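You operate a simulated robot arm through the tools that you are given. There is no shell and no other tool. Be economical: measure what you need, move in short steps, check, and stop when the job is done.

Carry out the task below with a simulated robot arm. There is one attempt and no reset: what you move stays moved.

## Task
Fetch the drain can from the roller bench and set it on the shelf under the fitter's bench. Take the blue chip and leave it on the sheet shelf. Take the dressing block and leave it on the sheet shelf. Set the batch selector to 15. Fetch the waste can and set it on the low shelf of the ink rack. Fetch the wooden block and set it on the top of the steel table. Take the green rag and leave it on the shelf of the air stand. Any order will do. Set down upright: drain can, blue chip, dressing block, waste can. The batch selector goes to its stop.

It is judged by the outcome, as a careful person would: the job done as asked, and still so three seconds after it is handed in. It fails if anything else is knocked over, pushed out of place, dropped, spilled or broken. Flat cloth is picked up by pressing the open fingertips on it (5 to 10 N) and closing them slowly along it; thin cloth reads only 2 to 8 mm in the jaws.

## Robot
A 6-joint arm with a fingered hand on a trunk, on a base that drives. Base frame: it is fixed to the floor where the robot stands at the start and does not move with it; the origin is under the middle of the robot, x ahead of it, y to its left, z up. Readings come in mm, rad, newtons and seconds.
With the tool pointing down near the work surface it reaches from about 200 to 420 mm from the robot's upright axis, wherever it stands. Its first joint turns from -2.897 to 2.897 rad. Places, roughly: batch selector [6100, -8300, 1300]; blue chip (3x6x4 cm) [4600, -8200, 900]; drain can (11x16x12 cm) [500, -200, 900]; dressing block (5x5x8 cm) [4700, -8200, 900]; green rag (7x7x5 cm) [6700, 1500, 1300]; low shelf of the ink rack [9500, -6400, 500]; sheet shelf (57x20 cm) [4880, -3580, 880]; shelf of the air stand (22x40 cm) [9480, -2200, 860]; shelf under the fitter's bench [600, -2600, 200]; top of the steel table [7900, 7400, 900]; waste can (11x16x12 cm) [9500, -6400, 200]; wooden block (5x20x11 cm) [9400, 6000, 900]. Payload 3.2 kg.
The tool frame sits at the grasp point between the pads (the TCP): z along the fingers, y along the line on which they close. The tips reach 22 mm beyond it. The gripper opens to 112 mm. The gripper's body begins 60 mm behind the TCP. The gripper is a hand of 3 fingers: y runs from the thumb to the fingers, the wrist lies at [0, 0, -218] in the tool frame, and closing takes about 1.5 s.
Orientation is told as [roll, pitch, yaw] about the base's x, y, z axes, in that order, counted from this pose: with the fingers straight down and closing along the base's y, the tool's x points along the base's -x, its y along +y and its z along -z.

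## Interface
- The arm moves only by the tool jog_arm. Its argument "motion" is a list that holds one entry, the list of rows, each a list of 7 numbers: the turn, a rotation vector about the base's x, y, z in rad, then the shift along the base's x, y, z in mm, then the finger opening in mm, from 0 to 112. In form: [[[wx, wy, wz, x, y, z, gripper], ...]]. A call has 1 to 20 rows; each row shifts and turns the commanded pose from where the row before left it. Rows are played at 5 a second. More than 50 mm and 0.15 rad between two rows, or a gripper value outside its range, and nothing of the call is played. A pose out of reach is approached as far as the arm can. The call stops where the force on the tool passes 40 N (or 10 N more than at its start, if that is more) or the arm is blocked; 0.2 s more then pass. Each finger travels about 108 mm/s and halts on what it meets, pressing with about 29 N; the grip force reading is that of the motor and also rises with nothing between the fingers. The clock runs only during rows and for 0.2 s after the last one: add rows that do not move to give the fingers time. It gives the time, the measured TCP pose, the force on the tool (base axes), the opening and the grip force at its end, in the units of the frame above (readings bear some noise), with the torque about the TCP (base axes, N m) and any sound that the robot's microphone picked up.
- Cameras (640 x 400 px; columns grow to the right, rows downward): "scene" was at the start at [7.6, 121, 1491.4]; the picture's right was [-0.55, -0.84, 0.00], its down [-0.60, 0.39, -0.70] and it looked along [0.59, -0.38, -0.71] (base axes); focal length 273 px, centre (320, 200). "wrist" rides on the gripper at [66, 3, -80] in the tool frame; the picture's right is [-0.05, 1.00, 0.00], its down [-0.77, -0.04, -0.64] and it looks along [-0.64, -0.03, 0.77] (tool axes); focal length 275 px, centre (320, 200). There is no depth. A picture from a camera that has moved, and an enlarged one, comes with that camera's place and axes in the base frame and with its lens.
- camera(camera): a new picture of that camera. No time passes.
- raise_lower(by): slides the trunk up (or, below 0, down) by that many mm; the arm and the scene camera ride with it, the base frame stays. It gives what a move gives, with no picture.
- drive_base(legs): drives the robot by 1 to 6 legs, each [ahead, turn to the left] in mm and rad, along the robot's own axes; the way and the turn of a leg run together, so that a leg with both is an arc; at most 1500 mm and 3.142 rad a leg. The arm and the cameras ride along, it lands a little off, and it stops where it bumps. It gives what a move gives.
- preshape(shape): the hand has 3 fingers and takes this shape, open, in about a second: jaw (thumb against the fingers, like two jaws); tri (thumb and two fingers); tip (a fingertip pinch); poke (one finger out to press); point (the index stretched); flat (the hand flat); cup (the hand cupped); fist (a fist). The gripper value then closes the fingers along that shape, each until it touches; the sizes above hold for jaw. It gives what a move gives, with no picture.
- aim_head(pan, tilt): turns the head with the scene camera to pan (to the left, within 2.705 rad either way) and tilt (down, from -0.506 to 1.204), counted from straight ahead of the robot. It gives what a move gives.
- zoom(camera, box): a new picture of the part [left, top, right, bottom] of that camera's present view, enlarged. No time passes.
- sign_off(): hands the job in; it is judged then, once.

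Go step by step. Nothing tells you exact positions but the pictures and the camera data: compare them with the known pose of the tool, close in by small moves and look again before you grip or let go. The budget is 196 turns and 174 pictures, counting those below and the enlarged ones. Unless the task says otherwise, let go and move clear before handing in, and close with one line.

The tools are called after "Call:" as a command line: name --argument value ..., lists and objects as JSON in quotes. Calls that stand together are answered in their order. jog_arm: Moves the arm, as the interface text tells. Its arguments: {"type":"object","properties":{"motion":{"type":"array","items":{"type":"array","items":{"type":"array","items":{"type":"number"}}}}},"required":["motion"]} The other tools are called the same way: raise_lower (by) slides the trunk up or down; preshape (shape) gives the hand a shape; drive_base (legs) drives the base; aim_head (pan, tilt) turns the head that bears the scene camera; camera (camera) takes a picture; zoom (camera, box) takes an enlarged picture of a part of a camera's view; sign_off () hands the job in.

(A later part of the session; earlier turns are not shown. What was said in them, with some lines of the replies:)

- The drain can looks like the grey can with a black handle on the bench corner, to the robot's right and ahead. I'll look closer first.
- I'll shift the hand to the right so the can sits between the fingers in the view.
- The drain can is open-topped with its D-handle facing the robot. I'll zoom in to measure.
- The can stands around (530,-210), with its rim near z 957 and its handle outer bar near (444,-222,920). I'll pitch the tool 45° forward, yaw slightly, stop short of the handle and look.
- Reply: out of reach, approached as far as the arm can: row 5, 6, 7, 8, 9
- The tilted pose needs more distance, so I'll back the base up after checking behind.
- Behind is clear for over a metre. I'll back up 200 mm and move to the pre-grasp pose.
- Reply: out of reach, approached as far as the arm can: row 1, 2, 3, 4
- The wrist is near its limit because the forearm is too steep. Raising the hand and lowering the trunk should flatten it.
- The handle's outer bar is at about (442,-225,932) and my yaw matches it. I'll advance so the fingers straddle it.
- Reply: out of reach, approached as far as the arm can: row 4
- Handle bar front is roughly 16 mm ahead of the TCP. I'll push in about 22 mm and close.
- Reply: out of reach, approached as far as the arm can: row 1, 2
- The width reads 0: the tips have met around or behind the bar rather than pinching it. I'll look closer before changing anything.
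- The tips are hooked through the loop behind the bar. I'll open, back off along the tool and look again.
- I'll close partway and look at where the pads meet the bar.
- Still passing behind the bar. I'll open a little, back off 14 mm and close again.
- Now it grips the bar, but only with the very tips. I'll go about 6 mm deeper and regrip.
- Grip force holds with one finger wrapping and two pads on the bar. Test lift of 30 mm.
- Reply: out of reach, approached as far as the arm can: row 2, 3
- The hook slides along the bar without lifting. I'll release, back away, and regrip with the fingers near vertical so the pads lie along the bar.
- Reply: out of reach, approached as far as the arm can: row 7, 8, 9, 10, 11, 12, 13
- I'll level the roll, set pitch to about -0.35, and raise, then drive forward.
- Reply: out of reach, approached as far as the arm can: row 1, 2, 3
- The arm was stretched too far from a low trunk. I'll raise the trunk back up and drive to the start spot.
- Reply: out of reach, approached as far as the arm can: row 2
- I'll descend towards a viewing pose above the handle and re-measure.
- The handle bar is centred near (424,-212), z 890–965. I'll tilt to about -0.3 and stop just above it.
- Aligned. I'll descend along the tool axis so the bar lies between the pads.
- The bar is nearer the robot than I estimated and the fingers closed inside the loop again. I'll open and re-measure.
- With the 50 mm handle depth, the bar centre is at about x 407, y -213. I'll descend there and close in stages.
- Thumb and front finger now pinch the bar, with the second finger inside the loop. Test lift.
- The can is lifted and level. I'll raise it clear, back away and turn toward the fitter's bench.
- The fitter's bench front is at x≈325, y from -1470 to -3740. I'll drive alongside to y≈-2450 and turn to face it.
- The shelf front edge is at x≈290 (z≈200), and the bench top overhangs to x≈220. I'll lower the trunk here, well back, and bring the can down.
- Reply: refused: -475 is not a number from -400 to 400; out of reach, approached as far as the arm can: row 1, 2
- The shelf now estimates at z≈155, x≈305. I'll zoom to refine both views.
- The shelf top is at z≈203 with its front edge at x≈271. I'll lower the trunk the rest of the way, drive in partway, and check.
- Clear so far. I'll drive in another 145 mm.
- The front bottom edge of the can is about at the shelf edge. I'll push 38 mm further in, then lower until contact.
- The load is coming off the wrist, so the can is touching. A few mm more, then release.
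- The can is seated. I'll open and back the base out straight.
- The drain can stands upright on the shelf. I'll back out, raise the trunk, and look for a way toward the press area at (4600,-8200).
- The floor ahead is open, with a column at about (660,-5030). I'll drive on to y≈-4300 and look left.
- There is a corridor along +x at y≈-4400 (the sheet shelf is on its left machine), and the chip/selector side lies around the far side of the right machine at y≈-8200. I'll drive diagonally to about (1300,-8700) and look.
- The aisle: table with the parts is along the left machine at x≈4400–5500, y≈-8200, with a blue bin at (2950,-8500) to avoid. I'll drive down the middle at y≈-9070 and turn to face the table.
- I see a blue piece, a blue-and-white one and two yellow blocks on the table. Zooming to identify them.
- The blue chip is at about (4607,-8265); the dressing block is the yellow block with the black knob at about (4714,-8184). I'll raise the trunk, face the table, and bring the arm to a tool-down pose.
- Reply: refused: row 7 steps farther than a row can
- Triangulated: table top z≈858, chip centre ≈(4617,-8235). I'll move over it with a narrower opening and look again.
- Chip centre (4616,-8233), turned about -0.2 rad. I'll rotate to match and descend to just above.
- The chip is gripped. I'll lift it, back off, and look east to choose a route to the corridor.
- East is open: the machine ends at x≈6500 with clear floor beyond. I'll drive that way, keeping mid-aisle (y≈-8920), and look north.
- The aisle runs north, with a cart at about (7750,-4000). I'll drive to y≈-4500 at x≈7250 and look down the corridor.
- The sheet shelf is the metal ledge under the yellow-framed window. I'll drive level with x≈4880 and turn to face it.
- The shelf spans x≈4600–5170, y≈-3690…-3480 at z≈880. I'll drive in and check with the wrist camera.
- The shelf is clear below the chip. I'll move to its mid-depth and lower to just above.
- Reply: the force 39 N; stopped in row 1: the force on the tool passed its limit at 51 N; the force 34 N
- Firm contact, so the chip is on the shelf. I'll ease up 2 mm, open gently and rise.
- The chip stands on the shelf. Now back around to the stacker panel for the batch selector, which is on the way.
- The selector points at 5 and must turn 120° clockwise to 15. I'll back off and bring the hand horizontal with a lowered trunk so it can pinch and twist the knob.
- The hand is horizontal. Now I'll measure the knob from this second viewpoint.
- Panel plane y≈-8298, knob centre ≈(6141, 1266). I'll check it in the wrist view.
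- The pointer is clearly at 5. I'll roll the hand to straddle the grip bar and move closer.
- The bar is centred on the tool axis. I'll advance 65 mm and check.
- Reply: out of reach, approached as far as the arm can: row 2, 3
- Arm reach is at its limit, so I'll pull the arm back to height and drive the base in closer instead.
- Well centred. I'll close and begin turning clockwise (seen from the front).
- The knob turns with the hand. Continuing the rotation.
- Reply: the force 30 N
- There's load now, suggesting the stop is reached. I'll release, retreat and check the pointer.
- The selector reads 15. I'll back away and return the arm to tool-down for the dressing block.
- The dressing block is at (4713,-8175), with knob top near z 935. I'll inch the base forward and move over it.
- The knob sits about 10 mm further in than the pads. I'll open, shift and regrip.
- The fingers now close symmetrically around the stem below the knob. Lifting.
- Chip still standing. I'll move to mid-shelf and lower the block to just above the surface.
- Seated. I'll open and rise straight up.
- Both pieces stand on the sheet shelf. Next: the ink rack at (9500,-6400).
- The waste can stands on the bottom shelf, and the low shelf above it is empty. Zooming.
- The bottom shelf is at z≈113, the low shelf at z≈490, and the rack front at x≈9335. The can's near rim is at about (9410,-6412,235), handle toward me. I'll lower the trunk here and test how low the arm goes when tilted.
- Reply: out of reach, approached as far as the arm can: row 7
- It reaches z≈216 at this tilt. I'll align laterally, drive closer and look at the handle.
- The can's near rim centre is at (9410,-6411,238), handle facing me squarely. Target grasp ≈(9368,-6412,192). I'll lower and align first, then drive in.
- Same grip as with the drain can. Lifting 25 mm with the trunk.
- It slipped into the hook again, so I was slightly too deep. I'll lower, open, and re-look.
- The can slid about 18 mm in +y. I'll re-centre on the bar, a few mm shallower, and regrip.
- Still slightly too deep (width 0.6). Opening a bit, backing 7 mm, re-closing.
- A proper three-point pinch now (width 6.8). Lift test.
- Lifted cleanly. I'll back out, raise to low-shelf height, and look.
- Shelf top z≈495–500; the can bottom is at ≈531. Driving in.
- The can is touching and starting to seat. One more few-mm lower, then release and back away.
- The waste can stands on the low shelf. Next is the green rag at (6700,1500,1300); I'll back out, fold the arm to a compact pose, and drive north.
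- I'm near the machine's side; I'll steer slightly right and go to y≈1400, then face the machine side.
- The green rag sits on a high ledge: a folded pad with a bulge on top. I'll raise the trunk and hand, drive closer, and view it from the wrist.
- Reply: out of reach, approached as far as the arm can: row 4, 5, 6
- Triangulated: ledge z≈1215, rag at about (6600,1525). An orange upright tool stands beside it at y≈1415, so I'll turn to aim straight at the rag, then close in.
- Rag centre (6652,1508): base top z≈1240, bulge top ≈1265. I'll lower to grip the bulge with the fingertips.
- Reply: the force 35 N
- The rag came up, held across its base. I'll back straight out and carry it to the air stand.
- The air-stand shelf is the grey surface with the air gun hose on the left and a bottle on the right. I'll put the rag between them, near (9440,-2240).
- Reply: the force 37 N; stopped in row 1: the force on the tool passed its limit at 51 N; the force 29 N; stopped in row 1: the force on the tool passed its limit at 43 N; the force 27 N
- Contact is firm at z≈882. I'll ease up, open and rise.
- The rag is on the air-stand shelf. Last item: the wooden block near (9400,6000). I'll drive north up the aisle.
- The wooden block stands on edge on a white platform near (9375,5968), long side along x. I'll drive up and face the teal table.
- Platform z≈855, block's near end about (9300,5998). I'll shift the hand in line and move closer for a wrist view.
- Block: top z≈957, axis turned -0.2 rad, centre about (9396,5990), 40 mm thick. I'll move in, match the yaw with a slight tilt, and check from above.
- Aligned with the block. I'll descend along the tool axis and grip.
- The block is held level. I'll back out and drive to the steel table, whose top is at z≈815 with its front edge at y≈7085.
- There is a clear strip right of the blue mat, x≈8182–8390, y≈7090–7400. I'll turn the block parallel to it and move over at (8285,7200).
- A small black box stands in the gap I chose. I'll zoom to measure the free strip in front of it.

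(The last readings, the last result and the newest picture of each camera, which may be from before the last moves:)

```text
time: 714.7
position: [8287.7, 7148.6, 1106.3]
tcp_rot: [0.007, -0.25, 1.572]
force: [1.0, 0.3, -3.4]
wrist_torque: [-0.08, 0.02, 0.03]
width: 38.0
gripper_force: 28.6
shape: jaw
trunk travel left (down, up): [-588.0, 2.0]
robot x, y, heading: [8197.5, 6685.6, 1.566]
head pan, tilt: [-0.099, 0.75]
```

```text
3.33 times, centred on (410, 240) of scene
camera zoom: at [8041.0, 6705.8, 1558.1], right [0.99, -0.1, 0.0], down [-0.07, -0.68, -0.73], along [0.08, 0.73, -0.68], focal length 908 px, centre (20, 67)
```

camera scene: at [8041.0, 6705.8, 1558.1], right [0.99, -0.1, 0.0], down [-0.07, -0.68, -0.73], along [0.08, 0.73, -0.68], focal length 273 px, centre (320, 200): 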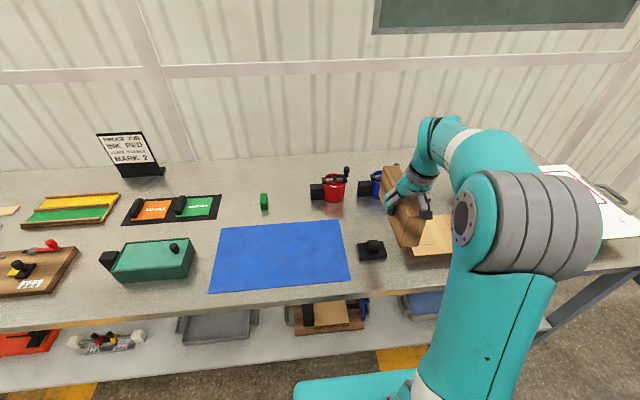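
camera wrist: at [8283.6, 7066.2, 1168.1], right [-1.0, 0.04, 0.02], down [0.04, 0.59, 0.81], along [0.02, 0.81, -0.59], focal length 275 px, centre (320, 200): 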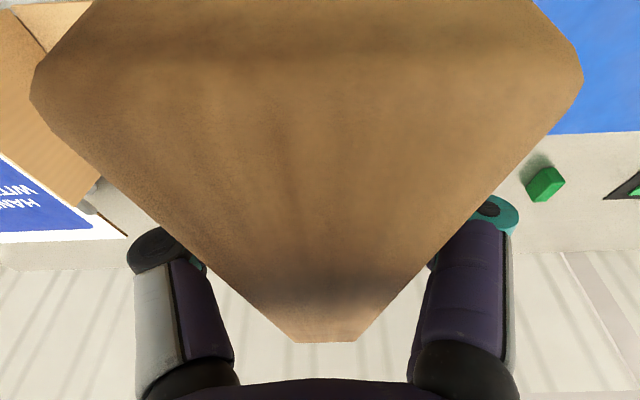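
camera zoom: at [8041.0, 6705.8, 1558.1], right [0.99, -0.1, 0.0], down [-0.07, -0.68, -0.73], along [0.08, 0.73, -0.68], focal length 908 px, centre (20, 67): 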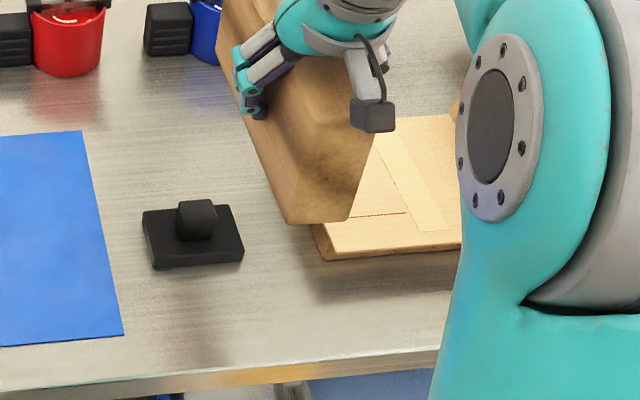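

The strip in front of the black box and board is free: x≈8200–8600, y≈7090–7195. I'll lay the block's long side along x there, so I'll reposition the base diagonally and turn the hand.

Call:
drive_base --legs '[[-200, 0], [0, 0.53], [385, 0], [0, -1.33]]'

Call:
jog_arm --motion '[[[0, 0, -0.11, 0, 0, 0, 15], [0, 0, -0.11, 0, 0, 0, 15], [0, 0, -0.11, 0, 0, 0, 15], [0, 0, -0.11, 0, 0, 0, 15], [0, 0, -0.11, 0, 0, 0, 15], [0, 0, -0.11, 0, 0, 0, 15], [0, 0, -0.11, 0, 0, 0, 15], [0, 0, 0, 0, 0, 0, 15]]]'

```text
time: 723.0
position: [8396.3, 7081.8, 1105.3]
tcp_rot: [0.008, -0.252, 0.788]
force: [0.2, 0.2, -2.1]
wrist_torque: [-0.07, 0.09, 0.01]
width: 38.2
gripper_force: 28.9
shape: jaw
trunk travel left (down, up): [-588.0, 2.0]
robot x, y, heading: [8003.9, 6813.7, 0.782]
head pan, tilt: [-0.099, 0.75]
```

```text
time: 724.8
position: [8396.7, 7081.3, 1105.9]
tcp_rot: [0.006, -0.251, 0.019]
force: [0.0, -0.8, -2.4]
wrist_torque: [-0.01, 0.08, 0.0]
width: 38.1
gripper_force: 29.1
shape: jaw
trunk travel left (down, up): [-588.0, 2.0]
robot x, y, heading: [8005.8, 6813.9, 0.784]
head pan, tilt: [-0.099, 0.75]
```

Call:
jog_arm --motion '[[[0, 0, -0.01, -30, 25, 0, 15], [0, 0, 0, -30, 25, -20, 15], [0, 0, 0, -12, 11, -30, 15], [0, 0, 0, 0, 0, 0, 15]]]'

Call:
aim_head --pan 0.1 --tilt 0.75

Call:
camera --camera "scene"

Call:
camera --camera "wrist"

```text
time: 725.8
position: [8324.0, 7143.7, 1056.2]
tcp_rot: [0.009, -0.251, 0.012]
force: [0.6, 0.0, -2.6]
wrist_torque: [-0.02, 0.06, 0.04]
width: 38.4
gripper_force: 28.8
shape: jaw
trunk travel left (down, up): [-588.0, 2.0]
robot x, y, heading: [8009.1, 6811.1, 0.785]
head pan, tilt: [-0.099, 0.75]
```

```text
time: 726.5
position: [8325.3, 7141.4, 1057.0]
tcp_rot: [0.008, -0.251, 0.011]
force: [0.0, -0.6, -3.2]
wrist_torque: [0.0, 0.06, 0.01]
width: 38.3
gripper_force: 28.6
shape: jaw
trunk travel left (down, up): [-588.0, 2.0]
robot x, y, heading: [8002.9, 6809.9, 0.786]
head pan, tilt: [0.099, 0.75]
```

```text
24 pictures are left
camera scene: at [7898.7, 6951.5, 1558.1], right [0.77, -0.63, 0.0], down [-0.43, -0.53, -0.73], along [0.46, 0.57, -0.68], focal length 273 px, centre (320, 200)
```

scene: 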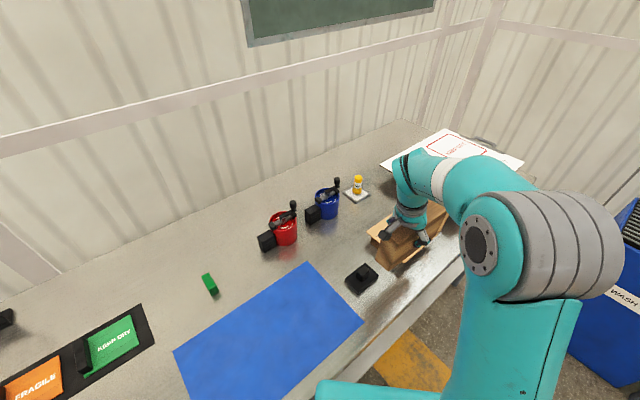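

```text
23 pictures are left
camera wrist: at [8239.5, 7145.2, 1119.3], right [0.03, 1.0, 0.02], down [0.59, -0.03, 0.81], along [0.81, -0.02, -0.59], focal length 275 px, centre (320, 200)
```

wrist: 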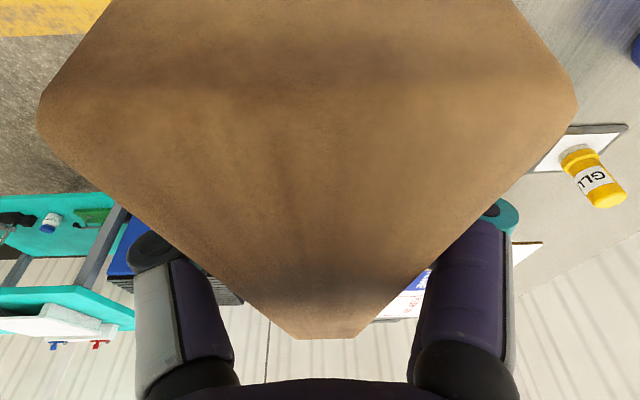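

Call:
zoom --camera "scene" --box '[340, 190, 480, 300]'

```text
3.64 times, centred on (410, 245) of scene
camera zoom: at [7898.7, 6951.5, 1558.1], right [0.77, -0.63, 0.0], down [-0.43, -0.53, -0.73], along [0.46, 0.57, -0.68], focal length 991 px, centre (-7, 36)
```

zoom: 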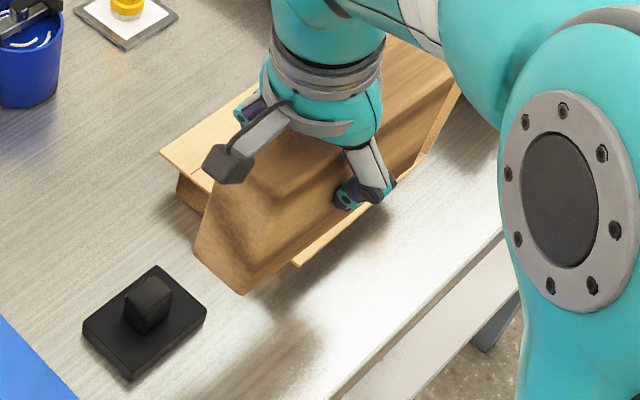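

The board overhangs to about x 8391, y 7162, so I'll set the block between mat and board near the front: TCP (8255,7118). Moving and lowering to just above board height, then checking.

Call:
jog_arm --motion '[[[0, 0, -0.01, -35, -12, -20, 15], [0, 0, 0, -35, -12, -25, 15], [0, 0, 0, 0, 0, -40, 15], [0, 0, 0, 0, 0, -20, 15], [0, 0, 0, 0, 0, 0, 15]]]'

Call:
zoom --camera "scene" --box '[320, 190, 480, 320]'

```text
time: 727.7
position: [8254.7, 7118.9, 950.6]
tcp_rot: [0.007, -0.251, 0.001]
force: [-0.4, 0.1, -4.1]
wrist_torque: [-0.02, 0.08, -0.01]
width: 38.1
gripper_force: 29.0
shape: jaw
trunk travel left (down, up): [-588.0, 2.0]
robot x, y, heading: [8002.8, 6813.4, 0.781]
head pan, tilt: [0.099, 0.75]
```

```text
3.08 times, centred on (400, 255) of scene
camera zoom: at [7898.6, 6951.5, 1558.1], right [0.77, -0.63, 0.0], down [-0.43, -0.53, -0.73], along [0.46, 0.57, -0.68], focal length 839 px, centre (74, 31)
```

zoom: 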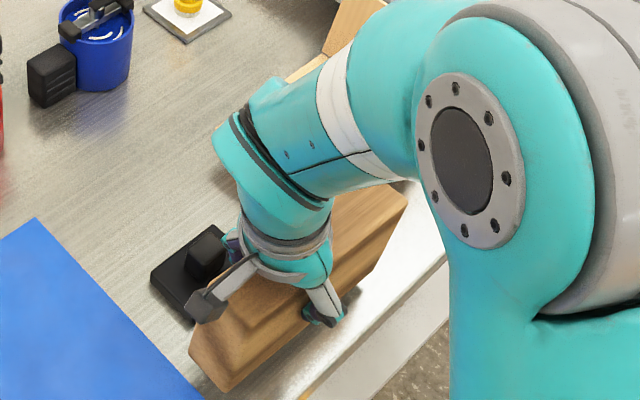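

Call:
jog_arm --motion '[[[0, 0, 0, 0, 0, -10, 15], [0, 0, 0, 0, 0, -10, 15], [0, 0, 0, 0, 0, -10, 15], [0, 0, 0, 0, 0, 0, 15]]]'

Call:
camera --camera "wrist"

```text
time: 728.7
position: [8254.3, 7118.4, 920.8]
tcp_rot: [0.007, -0.254, 0.001]
force: [0.2, 0.7, 5.7]
wrist_torque: [-0.01, -0.06, 0.01]
width: 38.2
gripper_force: 28.7
shape: jaw
trunk travel left (down, up): [-588.0, 2.0]
robot x, y, heading: [8005.2, 6811.0, 0.784]
head pan, tilt: [0.099, 0.75]
```

```text
20 pictures are left
camera wrist: at [8169.3, 7121.9, 984.3], right [0.04, 1.0, 0.02], down [0.59, -0.04, 0.81], along [0.81, -0.02, -0.59], focal length 275 px, centre (320, 200)
```

wrist: 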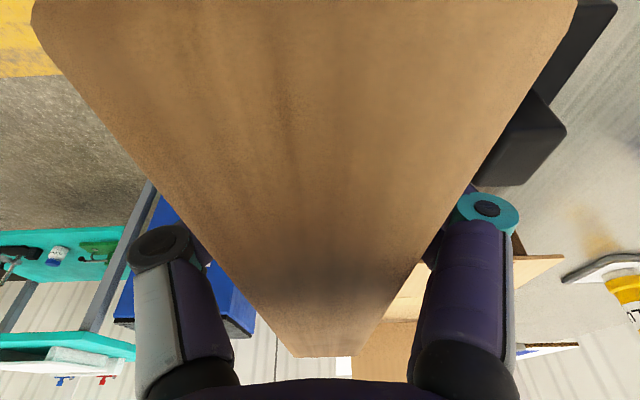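

Contact with the resultant near the block's centre, so it is resting flat on the table (z≈846). A touch more, then release.

Call:
jog_arm --motion '[[[0, 0, 0, 0, 0, -2, 15], [0, 0, 0, 0, 0, 0, 15]]]'

Call:
zoom --camera "scene" --box '[320, 190, 480, 320]'

```text
time: 729.3
position: [8254.1, 7119.8, 920.7]
tcp_rot: [0.011, -0.252, 0.001]
force: [-1.0, 1.2, 20.4]
wrist_torque: [0.0, -0.13, -0.01]
width: 38.6
gripper_force: 28.8
shape: jaw
trunk travel left (down, up): [-588.0, 2.0]
robot x, y, heading: [8007.7, 6812.7, 0.786]
head pan, tilt: [0.099, 0.75]
```

```text
3.08 times, centred on (400, 255) of scene
camera zoom: at [7897.3, 6950.1, 1558.3], right [0.77, -0.63, 0.0], down [-0.43, -0.53, -0.73], along [0.46, 0.57, -0.68], focal length 839 px, centre (74, 31)
```

zoom: 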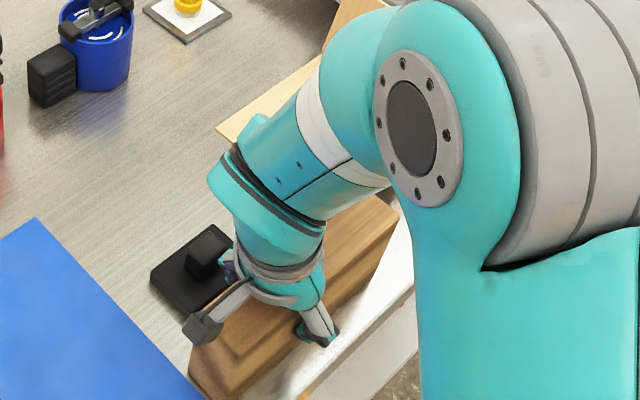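

Flat on the table. I'll open just enough and lift away along the tool axis.

Call:
jog_arm --motion '[[[0, 0, 0, 0, 0, 1, 30], [0, 0, 0, 0, 0, 0, 45], [0, 0, 0, 0, 0, 0, 55], [0, 0, 0, 0, 0, 0, 58], [0, 0, 0, 0, 0, 0, 58], [0, 0, 0, -5, 0, 20, 58], [0, 0, 0, -10, 0, 40, 58], [0, 0, 0, -10, 0, 40, 58], [0, 0, 0, -10, 0, 40, 58], [0, 0, 0, -10, -20, 40, 58], [0, 0, 0, 0, 0, 0, 58]]]'

Call:
camera --camera "wrist"

```text
time: 731.7
position: [8210.5, 7100.3, 1101.0]
tcp_rot: [0.006, -0.252, 0.001]
force: [0.4, 0.7, -0.2]
wrist_torque: [0.0, 0.0, -0.03]
width: 57.6
gripper_force: 0.1
shape: jaw
trunk travel left (down, up): [-588.0, 2.0]
robot x, y, heading: [8007.4, 6813.1, 0.789]
head pan, tilt: [0.099, 0.75]
```

```text
18 pictures are left
camera wrist: at [8125.6, 7103.3, 1163.2], right [0.04, 1.0, 0.02], down [0.59, -0.04, 0.81], along [0.81, -0.02, -0.59], focal length 275 px, centre (320, 200)
```

wrist: 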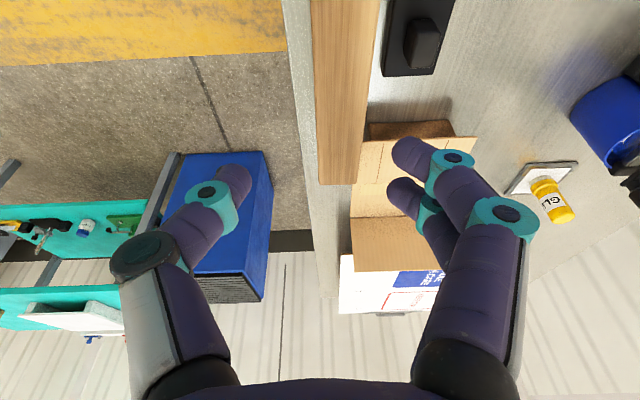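

The wooden block stands on the steel table, clear of its neighbours. I'll back away and take a final look.

Call:
drive_base --legs '[[-350, 0]]'

Call:
camera --camera "scene"

```text
time: 734.0
position: [7960.8, 6851.3, 1100.3]
tcp_rot: [0.01, -0.254, 0.0]
force: [-1.3, -0.1, -0.3]
wrist_torque: [0.0, 0.01, -0.01]
width: 57.6
gripper_force: 0.1
shape: jaw
trunk travel left (down, up): [-588.0, 2.0]
robot x, y, heading: [7756.2, 6564.0, 0.784]
head pan, tilt: [0.099, 0.75]
```

```text
17 pictures are left
camera scene: at [7648.3, 6701.2, 1558.1], right [0.77, -0.63, 0.0], down [-0.43, -0.53, -0.73], along [0.46, 0.57, -0.68], focal length 273 px, centre (320, 200)
```

scene: 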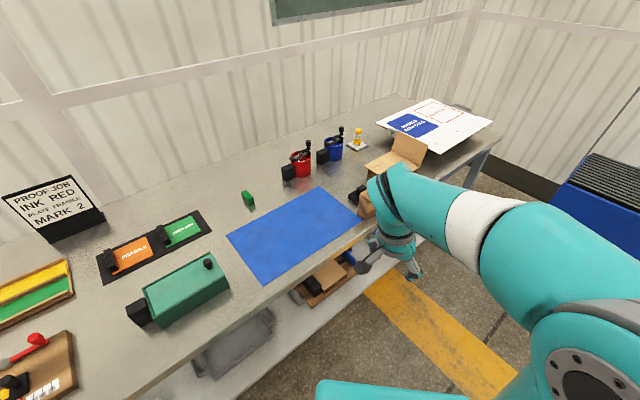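

Nothing on the table looks disturbed, and the arm is clear. Handing in.

Call:
sign_off

```text
The job is handed in.
```

All seven tasks are done and the job is handed in: both cans, the blue chip, the dressing block, the green rag and the wooden block are in their places, and the batch selector is at 15.
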